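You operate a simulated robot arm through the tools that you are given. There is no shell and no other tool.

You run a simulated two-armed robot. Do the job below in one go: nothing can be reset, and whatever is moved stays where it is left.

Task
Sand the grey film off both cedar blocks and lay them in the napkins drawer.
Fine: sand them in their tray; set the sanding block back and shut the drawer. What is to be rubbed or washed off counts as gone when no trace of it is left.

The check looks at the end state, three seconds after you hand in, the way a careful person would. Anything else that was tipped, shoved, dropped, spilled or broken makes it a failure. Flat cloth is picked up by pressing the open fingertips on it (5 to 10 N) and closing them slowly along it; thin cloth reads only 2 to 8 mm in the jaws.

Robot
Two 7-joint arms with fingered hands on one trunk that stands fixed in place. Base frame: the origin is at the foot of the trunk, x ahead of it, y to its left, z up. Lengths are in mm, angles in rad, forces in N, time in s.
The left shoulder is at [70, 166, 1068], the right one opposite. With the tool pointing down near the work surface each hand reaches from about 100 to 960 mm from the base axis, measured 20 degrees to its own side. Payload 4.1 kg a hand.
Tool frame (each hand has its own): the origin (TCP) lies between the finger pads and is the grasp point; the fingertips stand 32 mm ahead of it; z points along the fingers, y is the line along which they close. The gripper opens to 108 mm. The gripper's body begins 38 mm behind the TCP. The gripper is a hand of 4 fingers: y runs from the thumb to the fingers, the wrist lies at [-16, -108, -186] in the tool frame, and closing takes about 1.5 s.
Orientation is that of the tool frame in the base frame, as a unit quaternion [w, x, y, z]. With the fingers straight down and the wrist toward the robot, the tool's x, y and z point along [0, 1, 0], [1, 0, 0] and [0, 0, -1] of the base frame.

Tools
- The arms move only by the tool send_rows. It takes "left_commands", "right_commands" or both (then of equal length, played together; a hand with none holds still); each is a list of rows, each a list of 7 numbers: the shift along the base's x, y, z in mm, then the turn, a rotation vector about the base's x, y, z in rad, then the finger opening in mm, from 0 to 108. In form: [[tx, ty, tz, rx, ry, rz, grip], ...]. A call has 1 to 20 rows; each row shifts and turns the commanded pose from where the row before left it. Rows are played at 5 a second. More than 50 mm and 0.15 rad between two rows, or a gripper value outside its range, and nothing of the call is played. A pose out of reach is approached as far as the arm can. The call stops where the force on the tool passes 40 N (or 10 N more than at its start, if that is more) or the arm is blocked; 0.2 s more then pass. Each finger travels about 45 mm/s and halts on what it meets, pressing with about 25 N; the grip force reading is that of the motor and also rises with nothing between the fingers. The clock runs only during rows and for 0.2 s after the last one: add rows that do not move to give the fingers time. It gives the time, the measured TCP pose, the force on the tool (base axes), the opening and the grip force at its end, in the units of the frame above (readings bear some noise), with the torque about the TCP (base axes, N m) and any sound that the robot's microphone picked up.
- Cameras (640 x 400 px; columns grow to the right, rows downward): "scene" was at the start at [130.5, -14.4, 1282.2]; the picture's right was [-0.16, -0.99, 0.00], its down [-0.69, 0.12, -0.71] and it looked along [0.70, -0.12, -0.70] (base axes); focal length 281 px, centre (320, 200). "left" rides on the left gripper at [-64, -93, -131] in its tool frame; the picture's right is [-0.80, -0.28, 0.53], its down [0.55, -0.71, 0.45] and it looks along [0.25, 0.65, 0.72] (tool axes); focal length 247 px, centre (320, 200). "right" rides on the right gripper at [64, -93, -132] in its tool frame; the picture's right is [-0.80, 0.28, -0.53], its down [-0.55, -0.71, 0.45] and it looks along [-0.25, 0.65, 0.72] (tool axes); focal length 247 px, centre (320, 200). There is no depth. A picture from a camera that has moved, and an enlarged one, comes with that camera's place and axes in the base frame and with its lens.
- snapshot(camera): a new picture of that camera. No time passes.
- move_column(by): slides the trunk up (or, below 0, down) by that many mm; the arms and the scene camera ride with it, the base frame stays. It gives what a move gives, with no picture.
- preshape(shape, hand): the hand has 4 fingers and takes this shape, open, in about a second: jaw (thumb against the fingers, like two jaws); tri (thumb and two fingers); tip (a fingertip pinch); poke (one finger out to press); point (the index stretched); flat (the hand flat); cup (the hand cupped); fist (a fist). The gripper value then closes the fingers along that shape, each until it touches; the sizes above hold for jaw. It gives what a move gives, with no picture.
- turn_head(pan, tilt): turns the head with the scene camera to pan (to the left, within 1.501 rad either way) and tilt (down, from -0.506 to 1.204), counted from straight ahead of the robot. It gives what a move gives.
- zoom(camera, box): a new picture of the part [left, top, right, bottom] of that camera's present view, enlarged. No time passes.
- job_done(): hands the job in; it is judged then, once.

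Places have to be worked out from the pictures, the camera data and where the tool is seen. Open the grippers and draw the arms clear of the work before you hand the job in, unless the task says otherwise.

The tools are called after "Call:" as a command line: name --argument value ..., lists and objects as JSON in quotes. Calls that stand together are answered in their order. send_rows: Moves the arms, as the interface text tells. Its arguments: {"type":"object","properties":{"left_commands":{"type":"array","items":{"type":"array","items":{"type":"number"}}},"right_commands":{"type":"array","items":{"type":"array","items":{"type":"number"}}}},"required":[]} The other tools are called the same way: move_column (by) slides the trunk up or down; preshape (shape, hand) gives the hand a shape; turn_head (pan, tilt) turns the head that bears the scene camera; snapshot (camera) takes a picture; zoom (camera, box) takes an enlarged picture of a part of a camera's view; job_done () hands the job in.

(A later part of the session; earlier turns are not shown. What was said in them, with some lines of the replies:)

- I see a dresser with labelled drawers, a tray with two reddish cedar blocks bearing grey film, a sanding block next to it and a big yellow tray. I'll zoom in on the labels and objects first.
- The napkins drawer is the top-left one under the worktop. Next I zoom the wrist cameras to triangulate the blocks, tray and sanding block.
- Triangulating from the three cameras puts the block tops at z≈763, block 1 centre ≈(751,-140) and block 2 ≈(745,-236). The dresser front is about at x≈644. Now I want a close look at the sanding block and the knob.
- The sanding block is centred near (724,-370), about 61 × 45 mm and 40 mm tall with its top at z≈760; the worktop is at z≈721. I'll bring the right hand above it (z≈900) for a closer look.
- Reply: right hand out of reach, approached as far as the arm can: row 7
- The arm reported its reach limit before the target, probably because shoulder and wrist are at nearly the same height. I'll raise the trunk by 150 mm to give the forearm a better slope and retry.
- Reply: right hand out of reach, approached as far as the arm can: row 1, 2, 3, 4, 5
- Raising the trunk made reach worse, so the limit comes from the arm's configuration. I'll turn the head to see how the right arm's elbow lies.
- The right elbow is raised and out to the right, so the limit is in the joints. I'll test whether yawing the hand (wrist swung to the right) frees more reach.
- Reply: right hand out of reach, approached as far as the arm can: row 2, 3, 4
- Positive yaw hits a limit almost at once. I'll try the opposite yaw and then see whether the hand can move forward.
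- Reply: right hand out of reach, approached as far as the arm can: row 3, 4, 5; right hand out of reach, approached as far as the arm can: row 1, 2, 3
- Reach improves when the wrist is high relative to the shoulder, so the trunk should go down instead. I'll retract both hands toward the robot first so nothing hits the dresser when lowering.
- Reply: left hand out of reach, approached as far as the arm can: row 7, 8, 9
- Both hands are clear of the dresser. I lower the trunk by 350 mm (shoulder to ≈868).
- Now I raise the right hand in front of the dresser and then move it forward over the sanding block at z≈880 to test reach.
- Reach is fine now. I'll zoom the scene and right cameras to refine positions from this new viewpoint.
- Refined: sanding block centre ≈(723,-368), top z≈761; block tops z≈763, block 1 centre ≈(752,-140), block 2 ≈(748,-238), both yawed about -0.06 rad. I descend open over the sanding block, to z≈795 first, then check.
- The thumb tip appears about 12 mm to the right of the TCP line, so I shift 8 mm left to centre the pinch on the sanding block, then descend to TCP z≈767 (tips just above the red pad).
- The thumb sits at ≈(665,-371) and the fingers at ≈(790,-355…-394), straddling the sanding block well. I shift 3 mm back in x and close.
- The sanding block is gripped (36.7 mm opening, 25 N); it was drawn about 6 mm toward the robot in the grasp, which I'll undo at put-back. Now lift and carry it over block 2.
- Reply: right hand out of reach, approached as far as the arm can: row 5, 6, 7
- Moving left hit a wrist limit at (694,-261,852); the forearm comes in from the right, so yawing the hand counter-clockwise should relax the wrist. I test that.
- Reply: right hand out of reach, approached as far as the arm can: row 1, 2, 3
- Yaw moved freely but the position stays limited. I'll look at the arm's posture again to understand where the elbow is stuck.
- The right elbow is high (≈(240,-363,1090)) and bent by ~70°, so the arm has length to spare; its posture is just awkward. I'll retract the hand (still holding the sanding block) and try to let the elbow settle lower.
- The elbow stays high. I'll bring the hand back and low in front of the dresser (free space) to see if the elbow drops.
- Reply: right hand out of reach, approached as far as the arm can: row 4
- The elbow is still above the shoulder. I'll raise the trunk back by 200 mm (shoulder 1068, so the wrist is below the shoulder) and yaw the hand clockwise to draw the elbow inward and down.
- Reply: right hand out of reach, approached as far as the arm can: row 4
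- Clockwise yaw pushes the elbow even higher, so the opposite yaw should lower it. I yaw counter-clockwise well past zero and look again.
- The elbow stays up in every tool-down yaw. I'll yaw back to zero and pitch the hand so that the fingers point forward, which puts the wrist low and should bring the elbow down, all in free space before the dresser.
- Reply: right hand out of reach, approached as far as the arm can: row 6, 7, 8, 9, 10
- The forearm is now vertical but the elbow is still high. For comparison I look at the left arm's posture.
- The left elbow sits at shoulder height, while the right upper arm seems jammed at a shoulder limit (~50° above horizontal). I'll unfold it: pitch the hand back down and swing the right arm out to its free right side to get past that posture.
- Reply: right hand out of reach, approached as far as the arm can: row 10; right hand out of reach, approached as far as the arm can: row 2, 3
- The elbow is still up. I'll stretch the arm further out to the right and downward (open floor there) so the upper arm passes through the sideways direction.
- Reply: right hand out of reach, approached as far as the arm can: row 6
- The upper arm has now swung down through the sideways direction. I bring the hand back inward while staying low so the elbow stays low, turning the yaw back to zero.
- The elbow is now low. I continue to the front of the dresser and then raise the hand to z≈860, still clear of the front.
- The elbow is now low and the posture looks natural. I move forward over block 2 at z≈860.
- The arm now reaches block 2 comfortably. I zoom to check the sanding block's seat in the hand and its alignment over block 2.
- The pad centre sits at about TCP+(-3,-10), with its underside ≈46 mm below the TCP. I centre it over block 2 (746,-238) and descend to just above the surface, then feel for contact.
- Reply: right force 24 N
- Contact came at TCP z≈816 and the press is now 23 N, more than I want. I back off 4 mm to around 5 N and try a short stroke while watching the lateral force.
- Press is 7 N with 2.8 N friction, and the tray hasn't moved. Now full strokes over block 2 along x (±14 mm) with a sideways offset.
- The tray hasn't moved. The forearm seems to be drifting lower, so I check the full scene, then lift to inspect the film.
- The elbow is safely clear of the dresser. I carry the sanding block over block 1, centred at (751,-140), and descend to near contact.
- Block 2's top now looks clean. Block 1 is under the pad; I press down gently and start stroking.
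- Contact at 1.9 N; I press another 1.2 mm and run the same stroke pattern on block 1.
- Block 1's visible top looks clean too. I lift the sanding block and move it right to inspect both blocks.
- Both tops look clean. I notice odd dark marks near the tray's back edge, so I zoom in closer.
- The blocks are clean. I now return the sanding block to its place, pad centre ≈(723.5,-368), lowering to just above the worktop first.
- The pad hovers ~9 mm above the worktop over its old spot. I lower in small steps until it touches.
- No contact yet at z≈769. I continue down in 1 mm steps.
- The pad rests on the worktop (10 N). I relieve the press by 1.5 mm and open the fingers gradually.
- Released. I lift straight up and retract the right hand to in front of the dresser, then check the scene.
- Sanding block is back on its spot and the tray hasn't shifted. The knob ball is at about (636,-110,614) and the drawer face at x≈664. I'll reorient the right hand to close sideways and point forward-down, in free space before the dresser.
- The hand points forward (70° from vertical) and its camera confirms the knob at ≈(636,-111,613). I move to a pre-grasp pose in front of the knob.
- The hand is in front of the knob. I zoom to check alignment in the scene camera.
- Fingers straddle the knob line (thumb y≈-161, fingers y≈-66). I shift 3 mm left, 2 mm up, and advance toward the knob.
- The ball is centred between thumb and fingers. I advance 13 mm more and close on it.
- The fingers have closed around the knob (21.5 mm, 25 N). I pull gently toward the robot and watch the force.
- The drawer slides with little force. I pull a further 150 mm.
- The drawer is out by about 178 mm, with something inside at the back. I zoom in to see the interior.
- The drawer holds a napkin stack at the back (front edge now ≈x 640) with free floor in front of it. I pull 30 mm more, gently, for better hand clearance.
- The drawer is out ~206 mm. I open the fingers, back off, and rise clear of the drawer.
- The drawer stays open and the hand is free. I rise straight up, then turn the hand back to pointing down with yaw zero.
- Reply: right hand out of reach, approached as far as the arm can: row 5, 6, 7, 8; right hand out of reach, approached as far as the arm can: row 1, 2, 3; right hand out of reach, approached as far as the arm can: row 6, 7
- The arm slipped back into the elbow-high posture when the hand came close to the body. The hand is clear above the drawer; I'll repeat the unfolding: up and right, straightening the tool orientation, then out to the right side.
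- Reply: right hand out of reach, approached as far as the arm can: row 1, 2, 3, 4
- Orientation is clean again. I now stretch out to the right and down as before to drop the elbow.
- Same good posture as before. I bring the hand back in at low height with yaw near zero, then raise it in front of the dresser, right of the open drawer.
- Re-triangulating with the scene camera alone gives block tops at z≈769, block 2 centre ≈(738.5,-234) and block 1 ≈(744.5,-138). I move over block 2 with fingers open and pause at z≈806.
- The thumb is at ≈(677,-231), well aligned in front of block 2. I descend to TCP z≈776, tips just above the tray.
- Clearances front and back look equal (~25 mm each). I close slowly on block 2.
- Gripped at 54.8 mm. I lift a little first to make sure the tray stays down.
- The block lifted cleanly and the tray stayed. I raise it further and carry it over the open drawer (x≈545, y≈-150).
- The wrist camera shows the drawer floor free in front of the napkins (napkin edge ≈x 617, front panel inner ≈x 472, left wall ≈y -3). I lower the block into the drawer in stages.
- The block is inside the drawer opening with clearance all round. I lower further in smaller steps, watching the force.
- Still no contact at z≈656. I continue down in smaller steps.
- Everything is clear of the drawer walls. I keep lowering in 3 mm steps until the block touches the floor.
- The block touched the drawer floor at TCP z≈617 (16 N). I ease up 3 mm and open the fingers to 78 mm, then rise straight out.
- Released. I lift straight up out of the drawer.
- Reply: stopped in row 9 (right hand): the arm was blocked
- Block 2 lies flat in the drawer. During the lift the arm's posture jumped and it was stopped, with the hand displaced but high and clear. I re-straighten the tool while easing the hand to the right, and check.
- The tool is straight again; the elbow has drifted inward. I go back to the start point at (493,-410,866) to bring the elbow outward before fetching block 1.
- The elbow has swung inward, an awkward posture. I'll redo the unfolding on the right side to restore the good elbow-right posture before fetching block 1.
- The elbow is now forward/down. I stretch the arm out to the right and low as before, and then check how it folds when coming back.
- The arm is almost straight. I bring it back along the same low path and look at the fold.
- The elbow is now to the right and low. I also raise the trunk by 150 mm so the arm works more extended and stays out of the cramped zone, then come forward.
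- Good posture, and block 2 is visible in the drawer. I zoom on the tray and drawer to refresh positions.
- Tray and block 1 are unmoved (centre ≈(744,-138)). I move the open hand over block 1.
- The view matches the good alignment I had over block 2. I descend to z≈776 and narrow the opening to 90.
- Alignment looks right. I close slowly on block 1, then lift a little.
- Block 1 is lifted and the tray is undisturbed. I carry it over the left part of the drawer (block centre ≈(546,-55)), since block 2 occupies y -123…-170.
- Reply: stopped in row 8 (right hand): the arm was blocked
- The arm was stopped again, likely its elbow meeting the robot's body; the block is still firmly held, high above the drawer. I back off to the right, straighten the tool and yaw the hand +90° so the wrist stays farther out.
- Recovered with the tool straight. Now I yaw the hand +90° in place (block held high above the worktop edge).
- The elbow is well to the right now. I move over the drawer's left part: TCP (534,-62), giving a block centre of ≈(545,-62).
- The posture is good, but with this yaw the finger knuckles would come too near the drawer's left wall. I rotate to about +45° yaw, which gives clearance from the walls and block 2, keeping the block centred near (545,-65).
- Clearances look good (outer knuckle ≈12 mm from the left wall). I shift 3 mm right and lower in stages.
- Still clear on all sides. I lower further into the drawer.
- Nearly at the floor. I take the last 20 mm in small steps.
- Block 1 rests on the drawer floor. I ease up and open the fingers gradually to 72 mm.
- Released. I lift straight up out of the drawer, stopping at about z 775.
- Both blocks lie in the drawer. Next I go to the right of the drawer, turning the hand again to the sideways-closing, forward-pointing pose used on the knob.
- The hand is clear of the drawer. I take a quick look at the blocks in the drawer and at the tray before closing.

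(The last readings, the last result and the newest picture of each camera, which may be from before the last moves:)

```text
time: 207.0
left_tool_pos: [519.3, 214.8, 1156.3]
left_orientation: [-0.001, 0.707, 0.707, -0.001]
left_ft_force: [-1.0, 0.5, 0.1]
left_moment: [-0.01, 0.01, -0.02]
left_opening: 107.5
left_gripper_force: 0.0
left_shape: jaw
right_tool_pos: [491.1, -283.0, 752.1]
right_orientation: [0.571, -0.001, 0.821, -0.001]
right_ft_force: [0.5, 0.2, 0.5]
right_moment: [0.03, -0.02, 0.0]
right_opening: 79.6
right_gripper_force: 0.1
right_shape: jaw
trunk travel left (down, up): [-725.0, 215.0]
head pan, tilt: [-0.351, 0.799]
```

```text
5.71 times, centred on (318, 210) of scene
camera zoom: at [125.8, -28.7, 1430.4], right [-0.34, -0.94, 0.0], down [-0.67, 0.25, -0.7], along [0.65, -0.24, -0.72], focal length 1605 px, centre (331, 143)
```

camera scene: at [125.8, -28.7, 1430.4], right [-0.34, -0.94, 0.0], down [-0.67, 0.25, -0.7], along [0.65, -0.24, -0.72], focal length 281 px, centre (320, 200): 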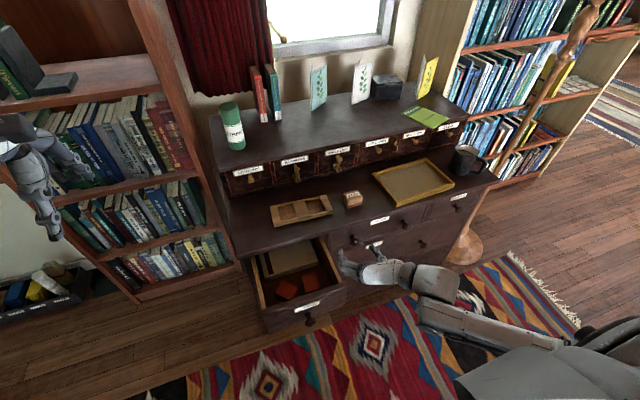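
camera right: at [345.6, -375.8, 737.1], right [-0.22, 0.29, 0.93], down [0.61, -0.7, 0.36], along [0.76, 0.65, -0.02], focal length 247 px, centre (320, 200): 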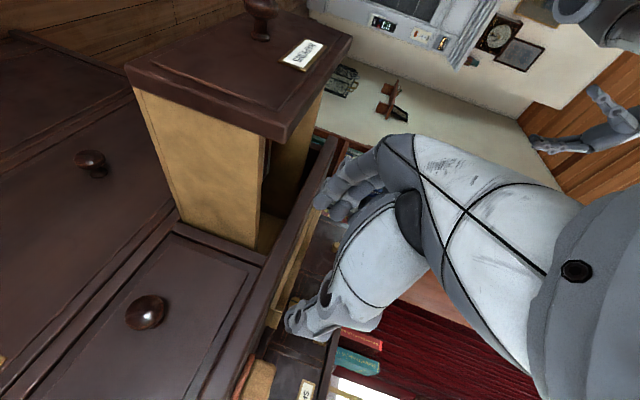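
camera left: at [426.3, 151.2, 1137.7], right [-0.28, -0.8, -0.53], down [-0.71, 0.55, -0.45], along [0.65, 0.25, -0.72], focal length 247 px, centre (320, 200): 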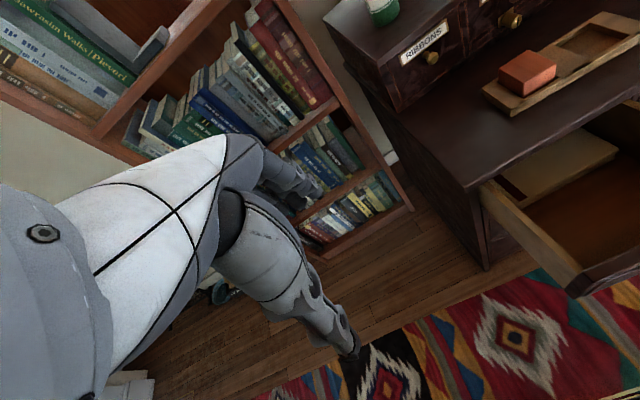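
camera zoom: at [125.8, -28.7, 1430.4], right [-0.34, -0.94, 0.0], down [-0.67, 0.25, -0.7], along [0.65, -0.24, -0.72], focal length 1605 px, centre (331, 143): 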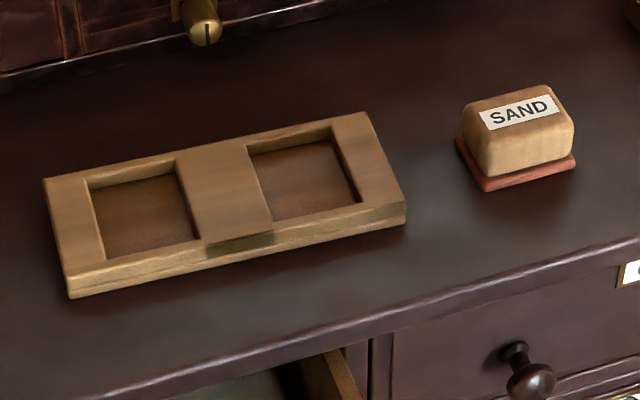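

Everything is in order: both clean blocks lie in the drawer, tray and sanding block in place. I move the open hand to above-front of the knob, then descend so the knob comes between thumb and fingers.

Call:
send_rows --right_commands '[[-19, 35, 0, 0, 0, 0, 80], [-19, 35, 0, 0, 0, 0, 80], [-19, 35, 0, 0, 0, 0, 80], [-19, 35, 0, 0, 0, 0, 80], [-19, 36, 0, 0, 0, 0, 80], [0, 0, 0, 0, 0, 0, 80], [0, 0, 0, 0, 0, 0, 80]]'

Call:
zoom --camera "scene" --box '[230, 220, 390, 345]'

Call:
snapshot --camera "right"

```text
time: 208.6
left_tool_pos: [519.6, 215.1, 1156.3]
left_orientation: [-0.001, 0.707, 0.707, -0.001]
left_ft_force: [0.4, 0.0, -0.5]
left_moment: [0.0, -0.01, 0.04]
left_opening: 107.8
left_gripper_force: 0.2
left_shape: jaw
right_tool_pos: [396.6, -104.5, 751.7]
right_orientation: [0.57, -0.001, 0.822, -0.001]
right_ft_force: [0.8, -0.5, -0.1]
right_moment: [0.03, 0.02, 0.02]
right_opening: 79.8
right_gripper_force: 0.1
right_shape: jaw
trunk travel left (down, up): [-725.0, 215.0]
head pan, tilt: [-0.351, 0.799]
```

```text
3.20 times, centred on (310, 282) of scene
camera zoom: at [125.4, -28.3, 1430.4], right [-0.34, -0.94, 0.0], down [-0.67, 0.25, -0.7], along [0.65, -0.24, -0.72], focal length 899 px, centre (352, -64)
```

zoom: 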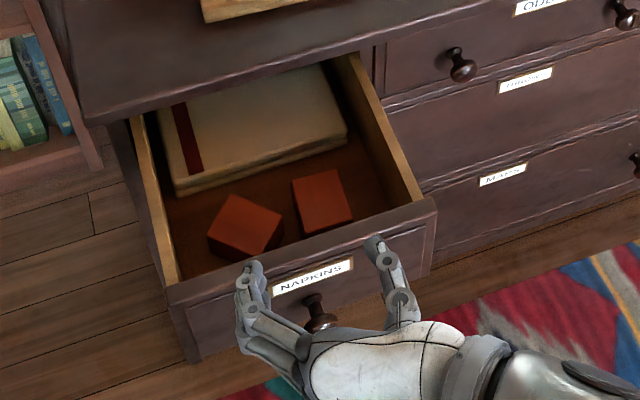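

```text
taken
camera right: at [250.0, -199.2, 736.8], right [-0.22, 0.29, 0.93], down [0.61, -0.7, 0.36], along [0.76, 0.65, -0.02], focal length 247 px, centre (320, 200)
```

right: 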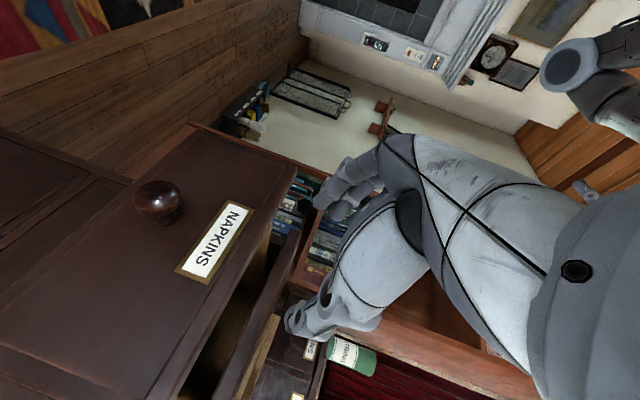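

Thumb (y≈-157) and fingers (y≈-62) straddle the knob line, tips ≈13 mm clear of the face. I back off 5 mm and descend around the knob.

Call:
send_rows --right_commands '[[-5, 0, -15, 0, 0, 0, 80], [0, 0, -20, 0, 0, 0, 80], [0, 0, -20, 0, 0, 0, 80], [0, 0, -20, 0, 0, 0, 80], [0, 0, 0, 0, 0, 0, 80]]'

Call:
zoom --camera "scene" --box '[230, 220, 390, 345]'

Call:
snapshot --camera "right"

```text
time: 209.8
left_tool_pos: [518.8, 214.6, 1155.6]
left_orientation: [-0.002, 0.707, 0.707, -0.002]
left_ft_force: [1.3, 0.7, 0.4]
left_moment: [-0.04, -0.02, 0.01]
left_opening: 107.6
left_gripper_force: 0.0
left_shape: jaw
right_tool_pos: [389.9, -106.3, 676.0]
right_orientation: [0.57, 0.0, 0.822, -0.001]
right_ft_force: [0.9, 0.8, 0.0]
right_moment: [0.02, -0.01, 0.0]
right_opening: 79.6
right_gripper_force: 0.0
right_shape: jaw
trunk travel left (down, up): [-725.0, 215.0]
head pan, tilt: [-0.351, 0.799]
```

```text
3.20 times, centred on (310, 282) of scene
camera zoom: at [125.5, -28.7, 1430.4], right [-0.34, -0.94, 0.0], down [-0.67, 0.25, -0.7], along [0.65, -0.24, -0.72], focal length 899 px, centre (352, -64)
```

zoom: 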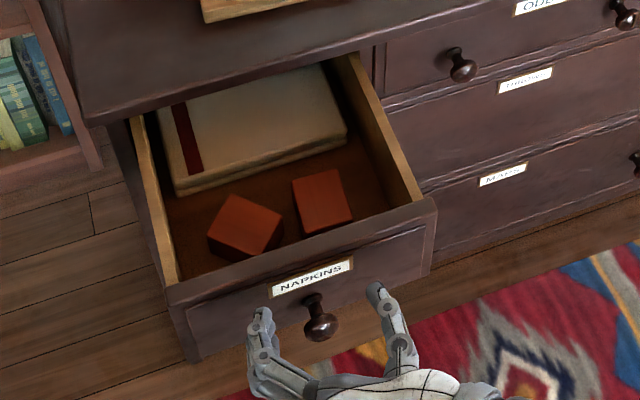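

```text
taken
camera right: at [244.6, -200.0, 661.6], right [-0.22, 0.29, 0.93], down [0.61, -0.7, 0.36], along [0.76, 0.65, -0.02], focal length 247 px, centre (320, 200)
```

right: 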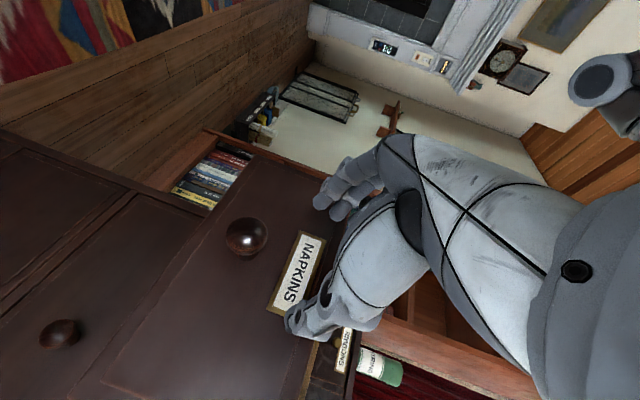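

The knob is coming in between the fingers. I descend the last 60 mm and shift 3 mm right.

Call:
send_rows --right_commands '[[0, -2, -20, 0, 0, 0, 80], [0, -1, -20, 0, 0, 0, 80], [0, 0, -20, 0, 0, 0, 80], [0, 0, 0, 0, 0, 0, 80], [0, 0, 0, 0, 0, 0, 80]]'

Call:
zoom --camera "scene" --box '[230, 220, 390, 345]'

Call:
zoom --camera "right" --box '[240, 160, 400, 360]'

```text
time: 211.0
left_tool_pos: [520.8, 213.4, 1154.4]
left_orientation: [-0.001, 0.707, 0.707, -0.001]
left_ft_force: [-0.2, 0.4, -0.1]
left_moment: [-0.02, 0.02, 0.01]
left_opening: 107.6
left_gripper_force: 0.0
left_shape: jaw
right_tool_pos: [390.9, -110.4, 617.4]
right_orientation: [0.57, -0.002, 0.821, -0.002]
right_ft_force: [0.1, 0.1, 0.2]
right_moment: [0.01, 0.01, -0.01]
right_opening: 79.7
right_gripper_force: 0.0
right_shape: jaw
trunk travel left (down, up): [-725.0, 215.0]
head pan, tilt: [-0.351, 0.799]
```

```text
3.20 times, centred on (310, 282) of scene
camera zoom: at [125.6, -28.5, 1430.4], right [-0.34, -0.94, 0.0], down [-0.67, 0.25, -0.7], along [0.65, -0.24, -0.72], focal length 899 px, centre (352, -64)
```

zoom: 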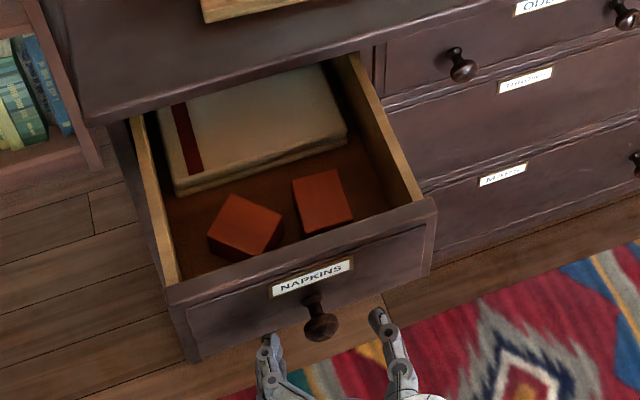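

```text
2.00 times, centred on (320, 260) of right
camera zoom: at [245.2, -202.9, 602.4], right [-0.22, 0.29, 0.93], down [0.61, -0.7, 0.36], along [0.76, 0.65, -0.02], focal length 494 px, centre (320, 80)
```

zoom: 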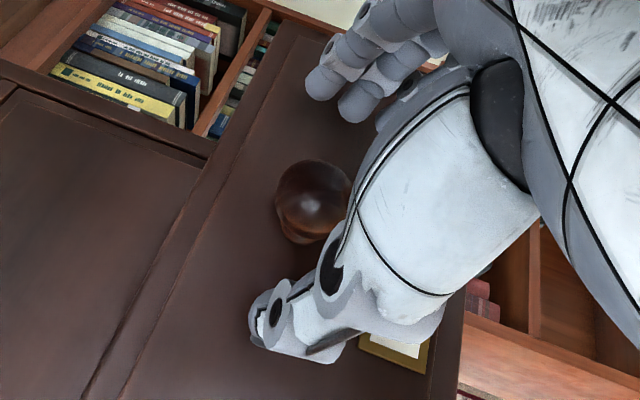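

The view matches the earlier pre-grip. I advance 13 mm and close on the knob.

Call:
send_rows --right_commands '[[7, 0, -1, 0, 0, 0, 80], [6, 0, 0, 0, 0, 0, 80], [0, 0, 0, 0, 0, 0, 70], [0, 0, 0, 0, 0, 0, 60], [0, 0, 0, 0, 0, 0, 50], [0, 0, 0, 0, 0, 0, 40], [0, 0, 0, 0, 0, 0, 30], [0, 0, 0, 0, 0, 0, 15], [0, 0, 0, 0, 0, 0, 15], [0, 0, 0, 0, 0, 0, 15]]'

Call:
zoom --camera "right" --box '[240, 160, 400, 360]'

```text
time: 213.2
left_tool_pos: [520.7, 214.3, 1155.3]
left_orientation: [-0.001, 0.707, 0.707, -0.002]
left_ft_force: [-0.6, -0.4, -0.6]
left_moment: [0.01, 0.03, -0.03]
left_opening: 107.7
left_gripper_force: 0.0
left_shape: jaw
right_tool_pos: [404.1, -110.3, 614.5]
right_orientation: [0.57, -0.001, 0.822, -0.002]
right_ft_force: [1.9, -1.9, -1.7]
right_moment: [0.0, 0.02, 0.01]
right_opening: 21.2
right_gripper_force: 25.1
right_shape: jaw
trunk travel left (down, up): [-725.0, 215.0]
head pan, tilt: [-0.351, 0.799]
```

```text
2.00 times, centred on (320, 260) of right
camera zoom: at [258.5, -203.3, 600.6], right [-0.22, 0.29, 0.93], down [0.61, -0.7, 0.36], along [0.76, 0.65, -0.02], focal length 494 px, centre (320, 80)
```

zoom: 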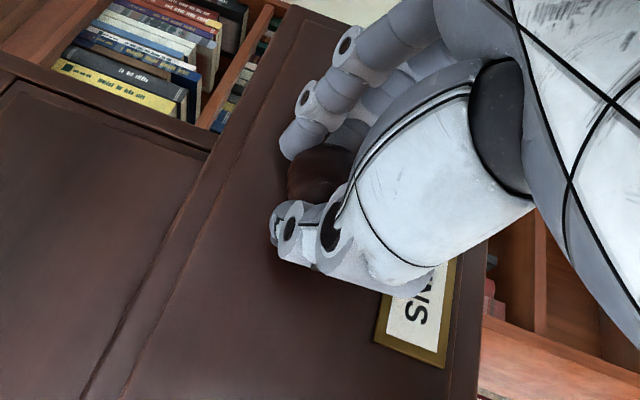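

The knob is gripped again. I push the drawer in at a gentle pace, most of the way first.

Call:
send_rows --right_commands '[[5, 0, 0, 0, 0, 0, 15], [8, 0, 0, 0, 0, 0, 15], [10, 0, 0, 0, 0, 0, 15], [10, 0, 0, 0, 0, 0, 15], [10, 0, 0, 0, 0, 0, 15], [10, 0, 0, 0, 0, 0, 15], [10, 0, 0, 0, 0, 0, 15], [10, 0, 0, 0, 0, 0, 15], [10, 0, 0, 0, 0, 0, 15], [10, 0, 0, 0, 0, 0, 15], [10, 0, 0, 0, 0, 0, 15], [10, 0, 0, 0, 0, 0, 15]]'

Call:
zoom --camera "scene" --box '[230, 200, 390, 325]'

```text
time: 215.8
left_tool_pos: [520.3, 214.5, 1156.5]
left_orientation: [-0.001, 0.707, 0.707, -0.001]
left_ft_force: [0.6, -0.2, 0.1]
left_moment: [0.01, 0.01, 0.01]
left_opening: 107.6
left_gripper_force: 0.0
left_shape: jaw
right_tool_pos: [516.1, -109.2, 614.8]
right_orientation: [0.57, -0.002, 0.822, -0.001]
right_ft_force: [-1.9, -4.3, -8.0]
right_moment: [0.03, 0.21, -0.11]
right_opening: 21.3
right_gripper_force: 24.8
right_shape: jaw
trunk travel left (down, up): [-725.0, 215.0]
head pan, tilt: [-0.351, 0.799]
```

```text
3.20 times, centred on (310, 262) of scene
camera zoom: at [127.0, -29.2, 1430.2], right [-0.34, -0.94, 0.0], down [-0.67, 0.25, -0.7], along [0.65, -0.24, -0.72], focal length 899 px, centre (352, 0)
```

zoom: 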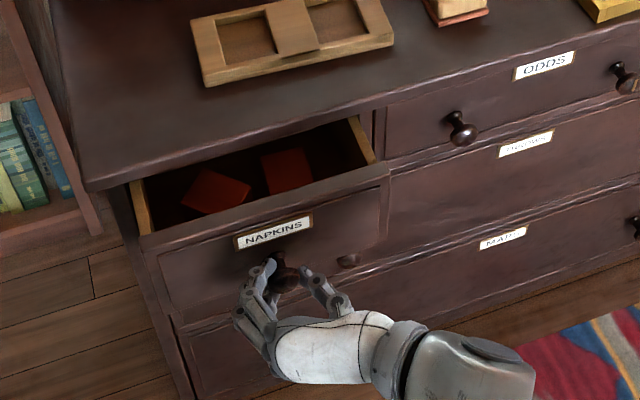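

The drawer is sliding in freely with the blocks inside. I push another 84 mm.

Call:
send_rows --right_commands '[[8, 0, 0, 0, 0, 0, 15], [10, 0, 0, 0, 0, 0, 15], [10, 0, 0, 0, 0, 0, 15], [10, 0, 0, 0, 0, 0, 15], [10, 0, 0, 0, 0, 0, 15], [10, 0, 0, 0, 0, 0, 15], [10, 0, 0, 0, 0, 0, 15], [8, 0, 0, 0, 0, 0, 15], [8, 0, 0, 0, 0, 0, 15]]'

Call:
zoom --camera "scene" --box '[230, 200, 390, 325]'

```text
time: 217.8
left_tool_pos: [520.6, 214.3, 1156.7]
left_orientation: [-0.001, 0.707, 0.707, -0.001]
left_ft_force: [1.2, 0.3, -0.8]
left_moment: [0.04, 0.02, -0.01]
left_opening: 107.8
left_gripper_force: 0.1
left_shape: jaw
right_tool_pos: [600.4, -109.6, 614.7]
right_orientation: [0.57, -0.001, 0.821, -0.001]
right_ft_force: [-2.0, -5.4, -5.8]
right_moment: [0.01, 0.13, -0.13]
right_opening: 21.5
right_gripper_force: 25.3
right_shape: jaw
trunk travel left (down, up): [-725.0, 215.0]
head pan, tilt: [-0.351, 0.799]
```

```text
3.20 times, centred on (310, 262) of scene
camera zoom: at [126.6, -29.3, 1430.3], right [-0.34, -0.94, 0.0], down [-0.67, 0.25, -0.7], along [0.65, -0.24, -0.72], focal length 899 px, centre (352, 0)
```

zoom: 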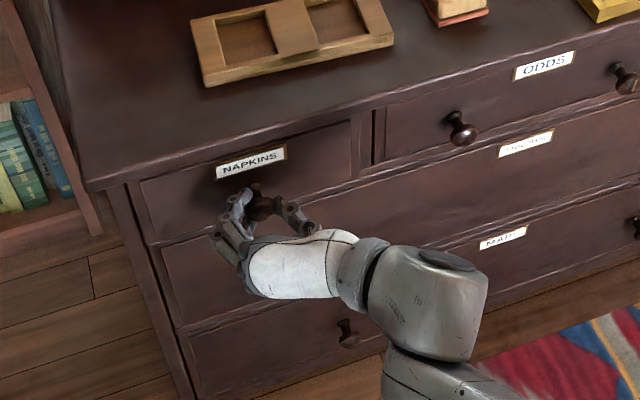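

Almost closed. I push the last millimetres in small steps until the force rises.

Call:
send_rows --right_commands '[[4, 0, 0, 0, 0, 0, 15], [4, 0, 0, 0, 0, 0, 15], [0, 0, 0, 0, 0, 0, 15]]'

Call:
send_rows --right_commands '[[3, 0, 0, 0, 0, 0, 15], [0, 0, 0, 0, 0, 0, 15]]'

```text
time: 218.6
left_tool_pos: [520.1, 213.3, 1156.2]
left_orientation: [-0.002, 0.707, 0.707, -0.001]
left_ft_force: [0.2, -0.5, 0.0]
left_moment: [-0.01, -0.03, -0.02]
left_opening: 107.5
left_gripper_force: 0.1
left_shape: jaw
right_tool_pos: [609.4, -109.2, 614.7]
right_orientation: [0.57, -0.002, 0.821, -0.002]
right_ft_force: [0.0, -4.7, -6.3]
right_moment: [-0.04, 0.07, -0.11]
right_opening: 21.0
right_gripper_force: 24.4
right_shape: jaw
trunk travel left (down, up): [-725.0, 215.0]
head pan, tilt: [-0.351, 0.799]
```

```text
time: 219.2
left_tool_pos: [519.8, 213.6, 1155.7]
left_orientation: [-0.002, 0.707, 0.707, -0.001]
left_ft_force: [0.3, -0.3, -0.8]
left_moment: [0.01, -0.03, 0.0]
left_opening: 107.6
left_gripper_force: 0.1
left_shape: jaw
right_tool_pos: [612.0, -109.7, 614.9]
right_orientation: [0.57, -0.001, 0.822, -0.002]
right_ft_force: [-1.6, -3.8, -5.6]
right_moment: [0.0, 0.14, -0.12]
right_opening: 20.9
right_gripper_force: 24.4
right_shape: jaw
trunk travel left (down, up): [-725.0, 215.0]
head pan, tilt: [-0.351, 0.799]
```

Call:
send_rows --right_commands '[[2, 0, 0, 0, 0, 0, 15], [0, 0, 0, 0, 0, 0, 15]]'

Call:
send_rows --right_commands '[[2, 0, 0, 0, 0, 0, 15], [0, 0, 0, 0, 0, 0, 15]]'

Call:
zoom --camera "scene" --box '[230, 200, 390, 325]'

```text
time: 219.8
left_tool_pos: [519.0, 213.2, 1156.7]
left_orientation: [-0.002, 0.707, 0.707, -0.001]
left_ft_force: [-0.1, 0.2, -1.0]
left_moment: [0.0, 0.02, -0.06]
left_opening: 107.7
left_gripper_force: 0.1
left_shape: jaw
right_tool_pos: [612.6, -111.0, 616.6]
right_orientation: [0.57, -0.001, 0.822, -0.001]
right_ft_force: [-5.7, -4.1, -5.8]
right_moment: [0.01, 0.15, -0.1]
right_opening: 21.3
right_gripper_force: 24.5
right_shape: jaw
trunk travel left (down, up): [-725.0, 215.0]
head pan, tilt: [-0.351, 0.799]
```

```text
time: 220.4
left_tool_pos: [518.5, 213.1, 1154.7]
left_orientation: [0.0, 0.707, 0.707, -0.001]
left_ft_force: [0.3, 0.3, -0.1]
left_moment: [-0.02, 0.0, -0.01]
left_opening: 107.5
left_gripper_force: 0.0
left_shape: jaw
right_tool_pos: [614.2, -110.5, 614.6]
right_orientation: [0.57, -0.001, 0.822, -0.001]
right_ft_force: [-16.7, -5.5, -7.8]
right_moment: [0.02, 0.26, -0.14]
right_opening: 22.3
right_gripper_force: 25.0
right_shape: jaw
trunk travel left (down, up): [-725.0, 215.0]
head pan, tilt: [-0.351, 0.799]
```

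```text
3.20 times, centred on (310, 262) of scene
camera zoom: at [124.6, -29.4, 1430.4], right [-0.34, -0.94, 0.0], down [-0.67, 0.25, -0.7], along [0.66, -0.24, -0.72], focal length 899 px, centre (352, 0)
```

zoom: 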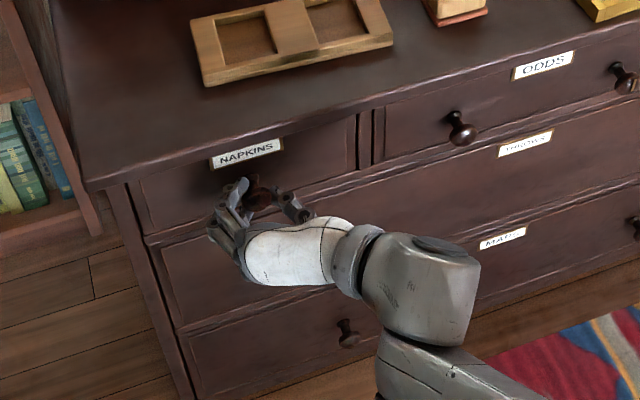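

The force rose to 17 N with the drawer at its stop, flush with its neighbour. I open the fingers in place, then back straight away.

Call:
send_rows --right_commands '[[-1, 0, 0, 0, 0, 0, 24], [0, 0, 0, 0, 0, 0, 32], [0, 0, 0, 0, 0, 0, 45], [0, 0, 0, 0, 0, 0, 60], [0, 0, 0, 0, 0, 0, 80], [0, 0, 0, 0, 0, 0, 85], [0, 0, 0, 0, 0, 0, 85], [-10, 0, 0, 0, 0, 0, 85], [-20, 0, 0, 0, 0, 0, 85], [-25, 0, 0, 0, 0, 0, 85], [-25, 0, 0, 0, 0, 0, 85], [0, 0, 0, 0, 0, 0, 85]]'

Call:
zoom --camera "scene" --box '[230, 200, 390, 325]'

Call:
snapshot --camera "right"

```text
time: 223.0
left_tool_pos: [519.2, 214.2, 1155.2]
left_orientation: [-0.002, 0.707, 0.707, -0.001]
left_ft_force: [0.3, -0.4, -0.4]
left_moment: [0.02, 0.04, 0.0]
left_opening: 107.6
left_gripper_force: 0.0
left_shape: jaw
right_tool_pos: [533.6, -109.4, 615.8]
right_orientation: [0.569, -0.001, 0.822, -0.001]
right_ft_force: [-0.4, 0.3, 0.2]
right_moment: [0.01, -0.02, 0.02]
right_opening: 84.9
right_gripper_force: 0.1
right_shape: jaw
trunk travel left (down, up): [-725.0, 215.0]
head pan, tilt: [-0.351, 0.799]
```

```text
3.20 times, centred on (310, 262) of scene
camera zoom: at [126.3, -28.5, 1430.3], right [-0.34, -0.94, 0.0], down [-0.67, 0.25, -0.7], along [0.65, -0.24, -0.72], focal length 899 px, centre (352, 0)
```

zoom: 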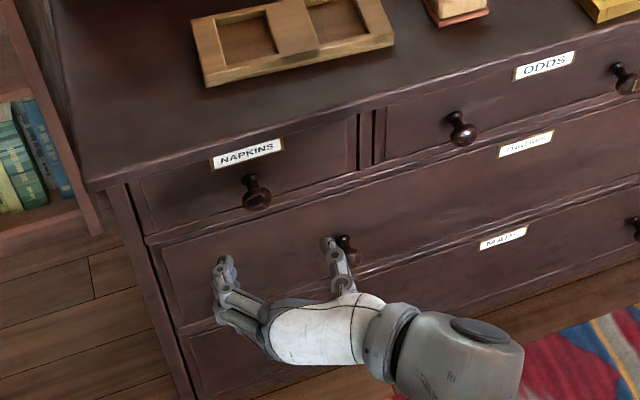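

```text
taken
camera right: at [388.9, -202.5, 601.2], right [-0.22, 0.29, 0.93], down [0.61, -0.7, 0.36], along [0.76, 0.65, -0.02], focal length 247 px, centre (320, 200)
```

right: 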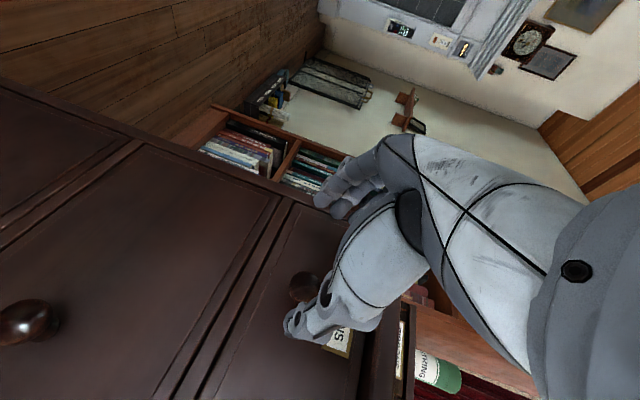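

The drawer is shut and the hand is free. I draw the right arm clear, back and to the right.

Call:
send_rows --right_commands '[[-14, -32, 12, 0, 0, 0, 95], [-14, -34, 15, 0, 0, 0, 108], [-14, -34, 15, 0, 0, 0, 108], [-14, -34, 15, 0, 0, 0, 108], [-14, -34, 15, 0, 0, 0, 108], [0, -34, 20, 0, 0, 0, 108], [0, -34, 20, 0, 0, 0, 108], [0, -34, 20, 0, 0, 0, 108], [0, 0, 0, 0, 0, 0, 108]]'

Call:
snapshot --camera "scene"

Call:
zoom --camera "scene" --box '[230, 200, 390, 325]'

Call:
zoom --camera "scene" --box '[210, 60, 500, 220]'

```text
time: 225.0
left_tool_pos: [519.2, 213.7, 1155.5]
left_orientation: [-0.002, 0.706, 0.708, -0.001]
left_ft_force: [-0.1, 0.3, 0.5]
left_moment: [0.01, -0.02, 0.0]
left_opening: 107.5
left_gripper_force: 0.0
left_shape: jaw
right_tool_pos: [464.0, -379.5, 747.2]
right_orientation: [0.571, -0.001, 0.821, -0.001]
right_ft_force: [-0.7, 1.1, 0.2]
right_moment: [0.02, 0.0, -0.01]
right_opening: 107.6
right_gripper_force: 0.0
right_shape: jaw
trunk travel left (down, up): [-725.0, 215.0]
head pan, tilt: [-0.351, 0.799]
```

```text
taken
camera scene: at [125.7, -28.3, 1430.4], right [-0.34, -0.94, 0.0], down [-0.67, 0.25, -0.7], along [0.65, -0.24, -0.72], focal length 281 px, centre (320, 200)
```

scene: 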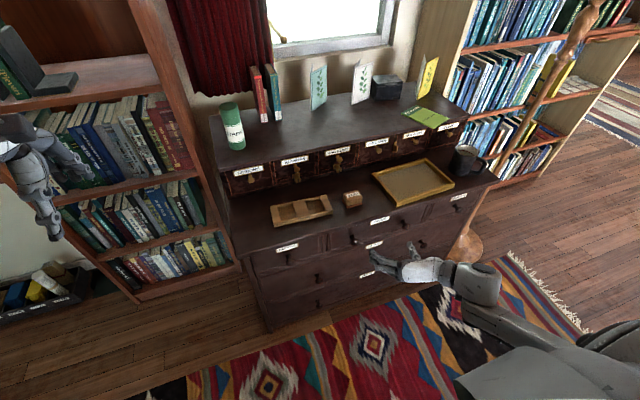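

```text
3.20 times, centred on (310, 262) of scene
camera zoom: at [125.7, -28.3, 1430.4], right [-0.34, -0.94, 0.0], down [-0.67, 0.25, -0.7], along [0.65, -0.24, -0.72], focal length 899 px, centre (352, 0)
```

zoom: 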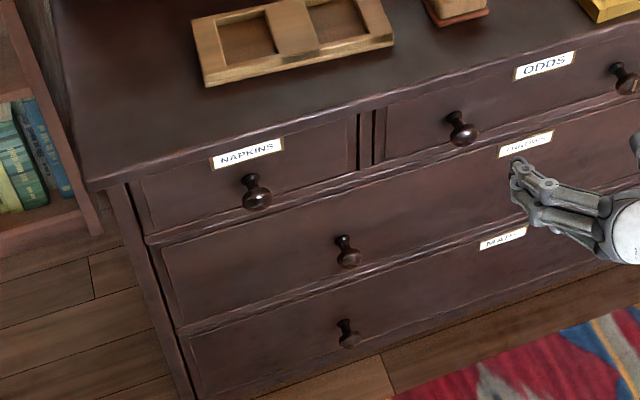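

```text
2.21 times, centred on (355, 140) of scene
camera zoom: at [125.7, -28.3, 1430.4], right [-0.34, -0.94, 0.0], down [-0.67, 0.25, -0.7], along [0.65, -0.24, -0.72], focal length 620 px, centre (243, 332)
```

zoom: 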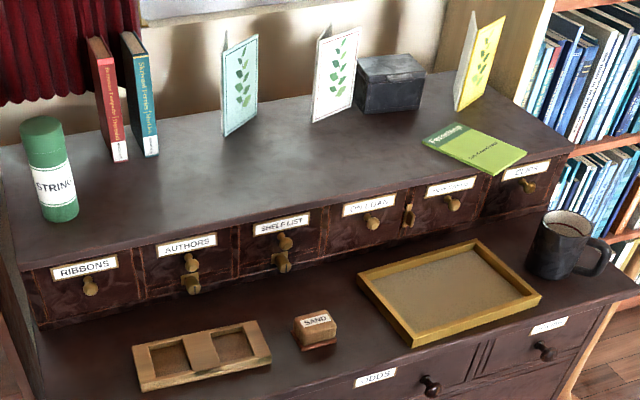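

Drawer shut flush, tray and sanding block where they were (within about 2 mm), everything else untouched, both hands open and clear. Handing in the job.

Call:
job_done

```text
The job is handed in.
```

I sanded both cedar blocks in their tray and laid them in the napkins drawer. The drawer is shut. I've handed the job in, but no result has come back.

- **Film:** both tops looked clean in close-up after sanding and again once in the drawer. I never had a direct view of the blocks' back faces. I saw film only on the tops.
- **Blocks:** they lie flat on the drawer floor in front of the napkins, one of them turned about 45°.
- **Sanding block:** it is back within about 2 mm of where it started, and the tray has not shifted measurably.
- **Drawer:** it is pushed fully in to its stop, flush with the drawer beside it.
- **Surroundings:** everything else on the dresser looks as it was. Both hands are open and clear of the work.

The right arm was stopped twice while carrying or lifting, probably because its elbow met the robot's own body. Both times the hand was high and clear, and the block it held the second time did not slip.
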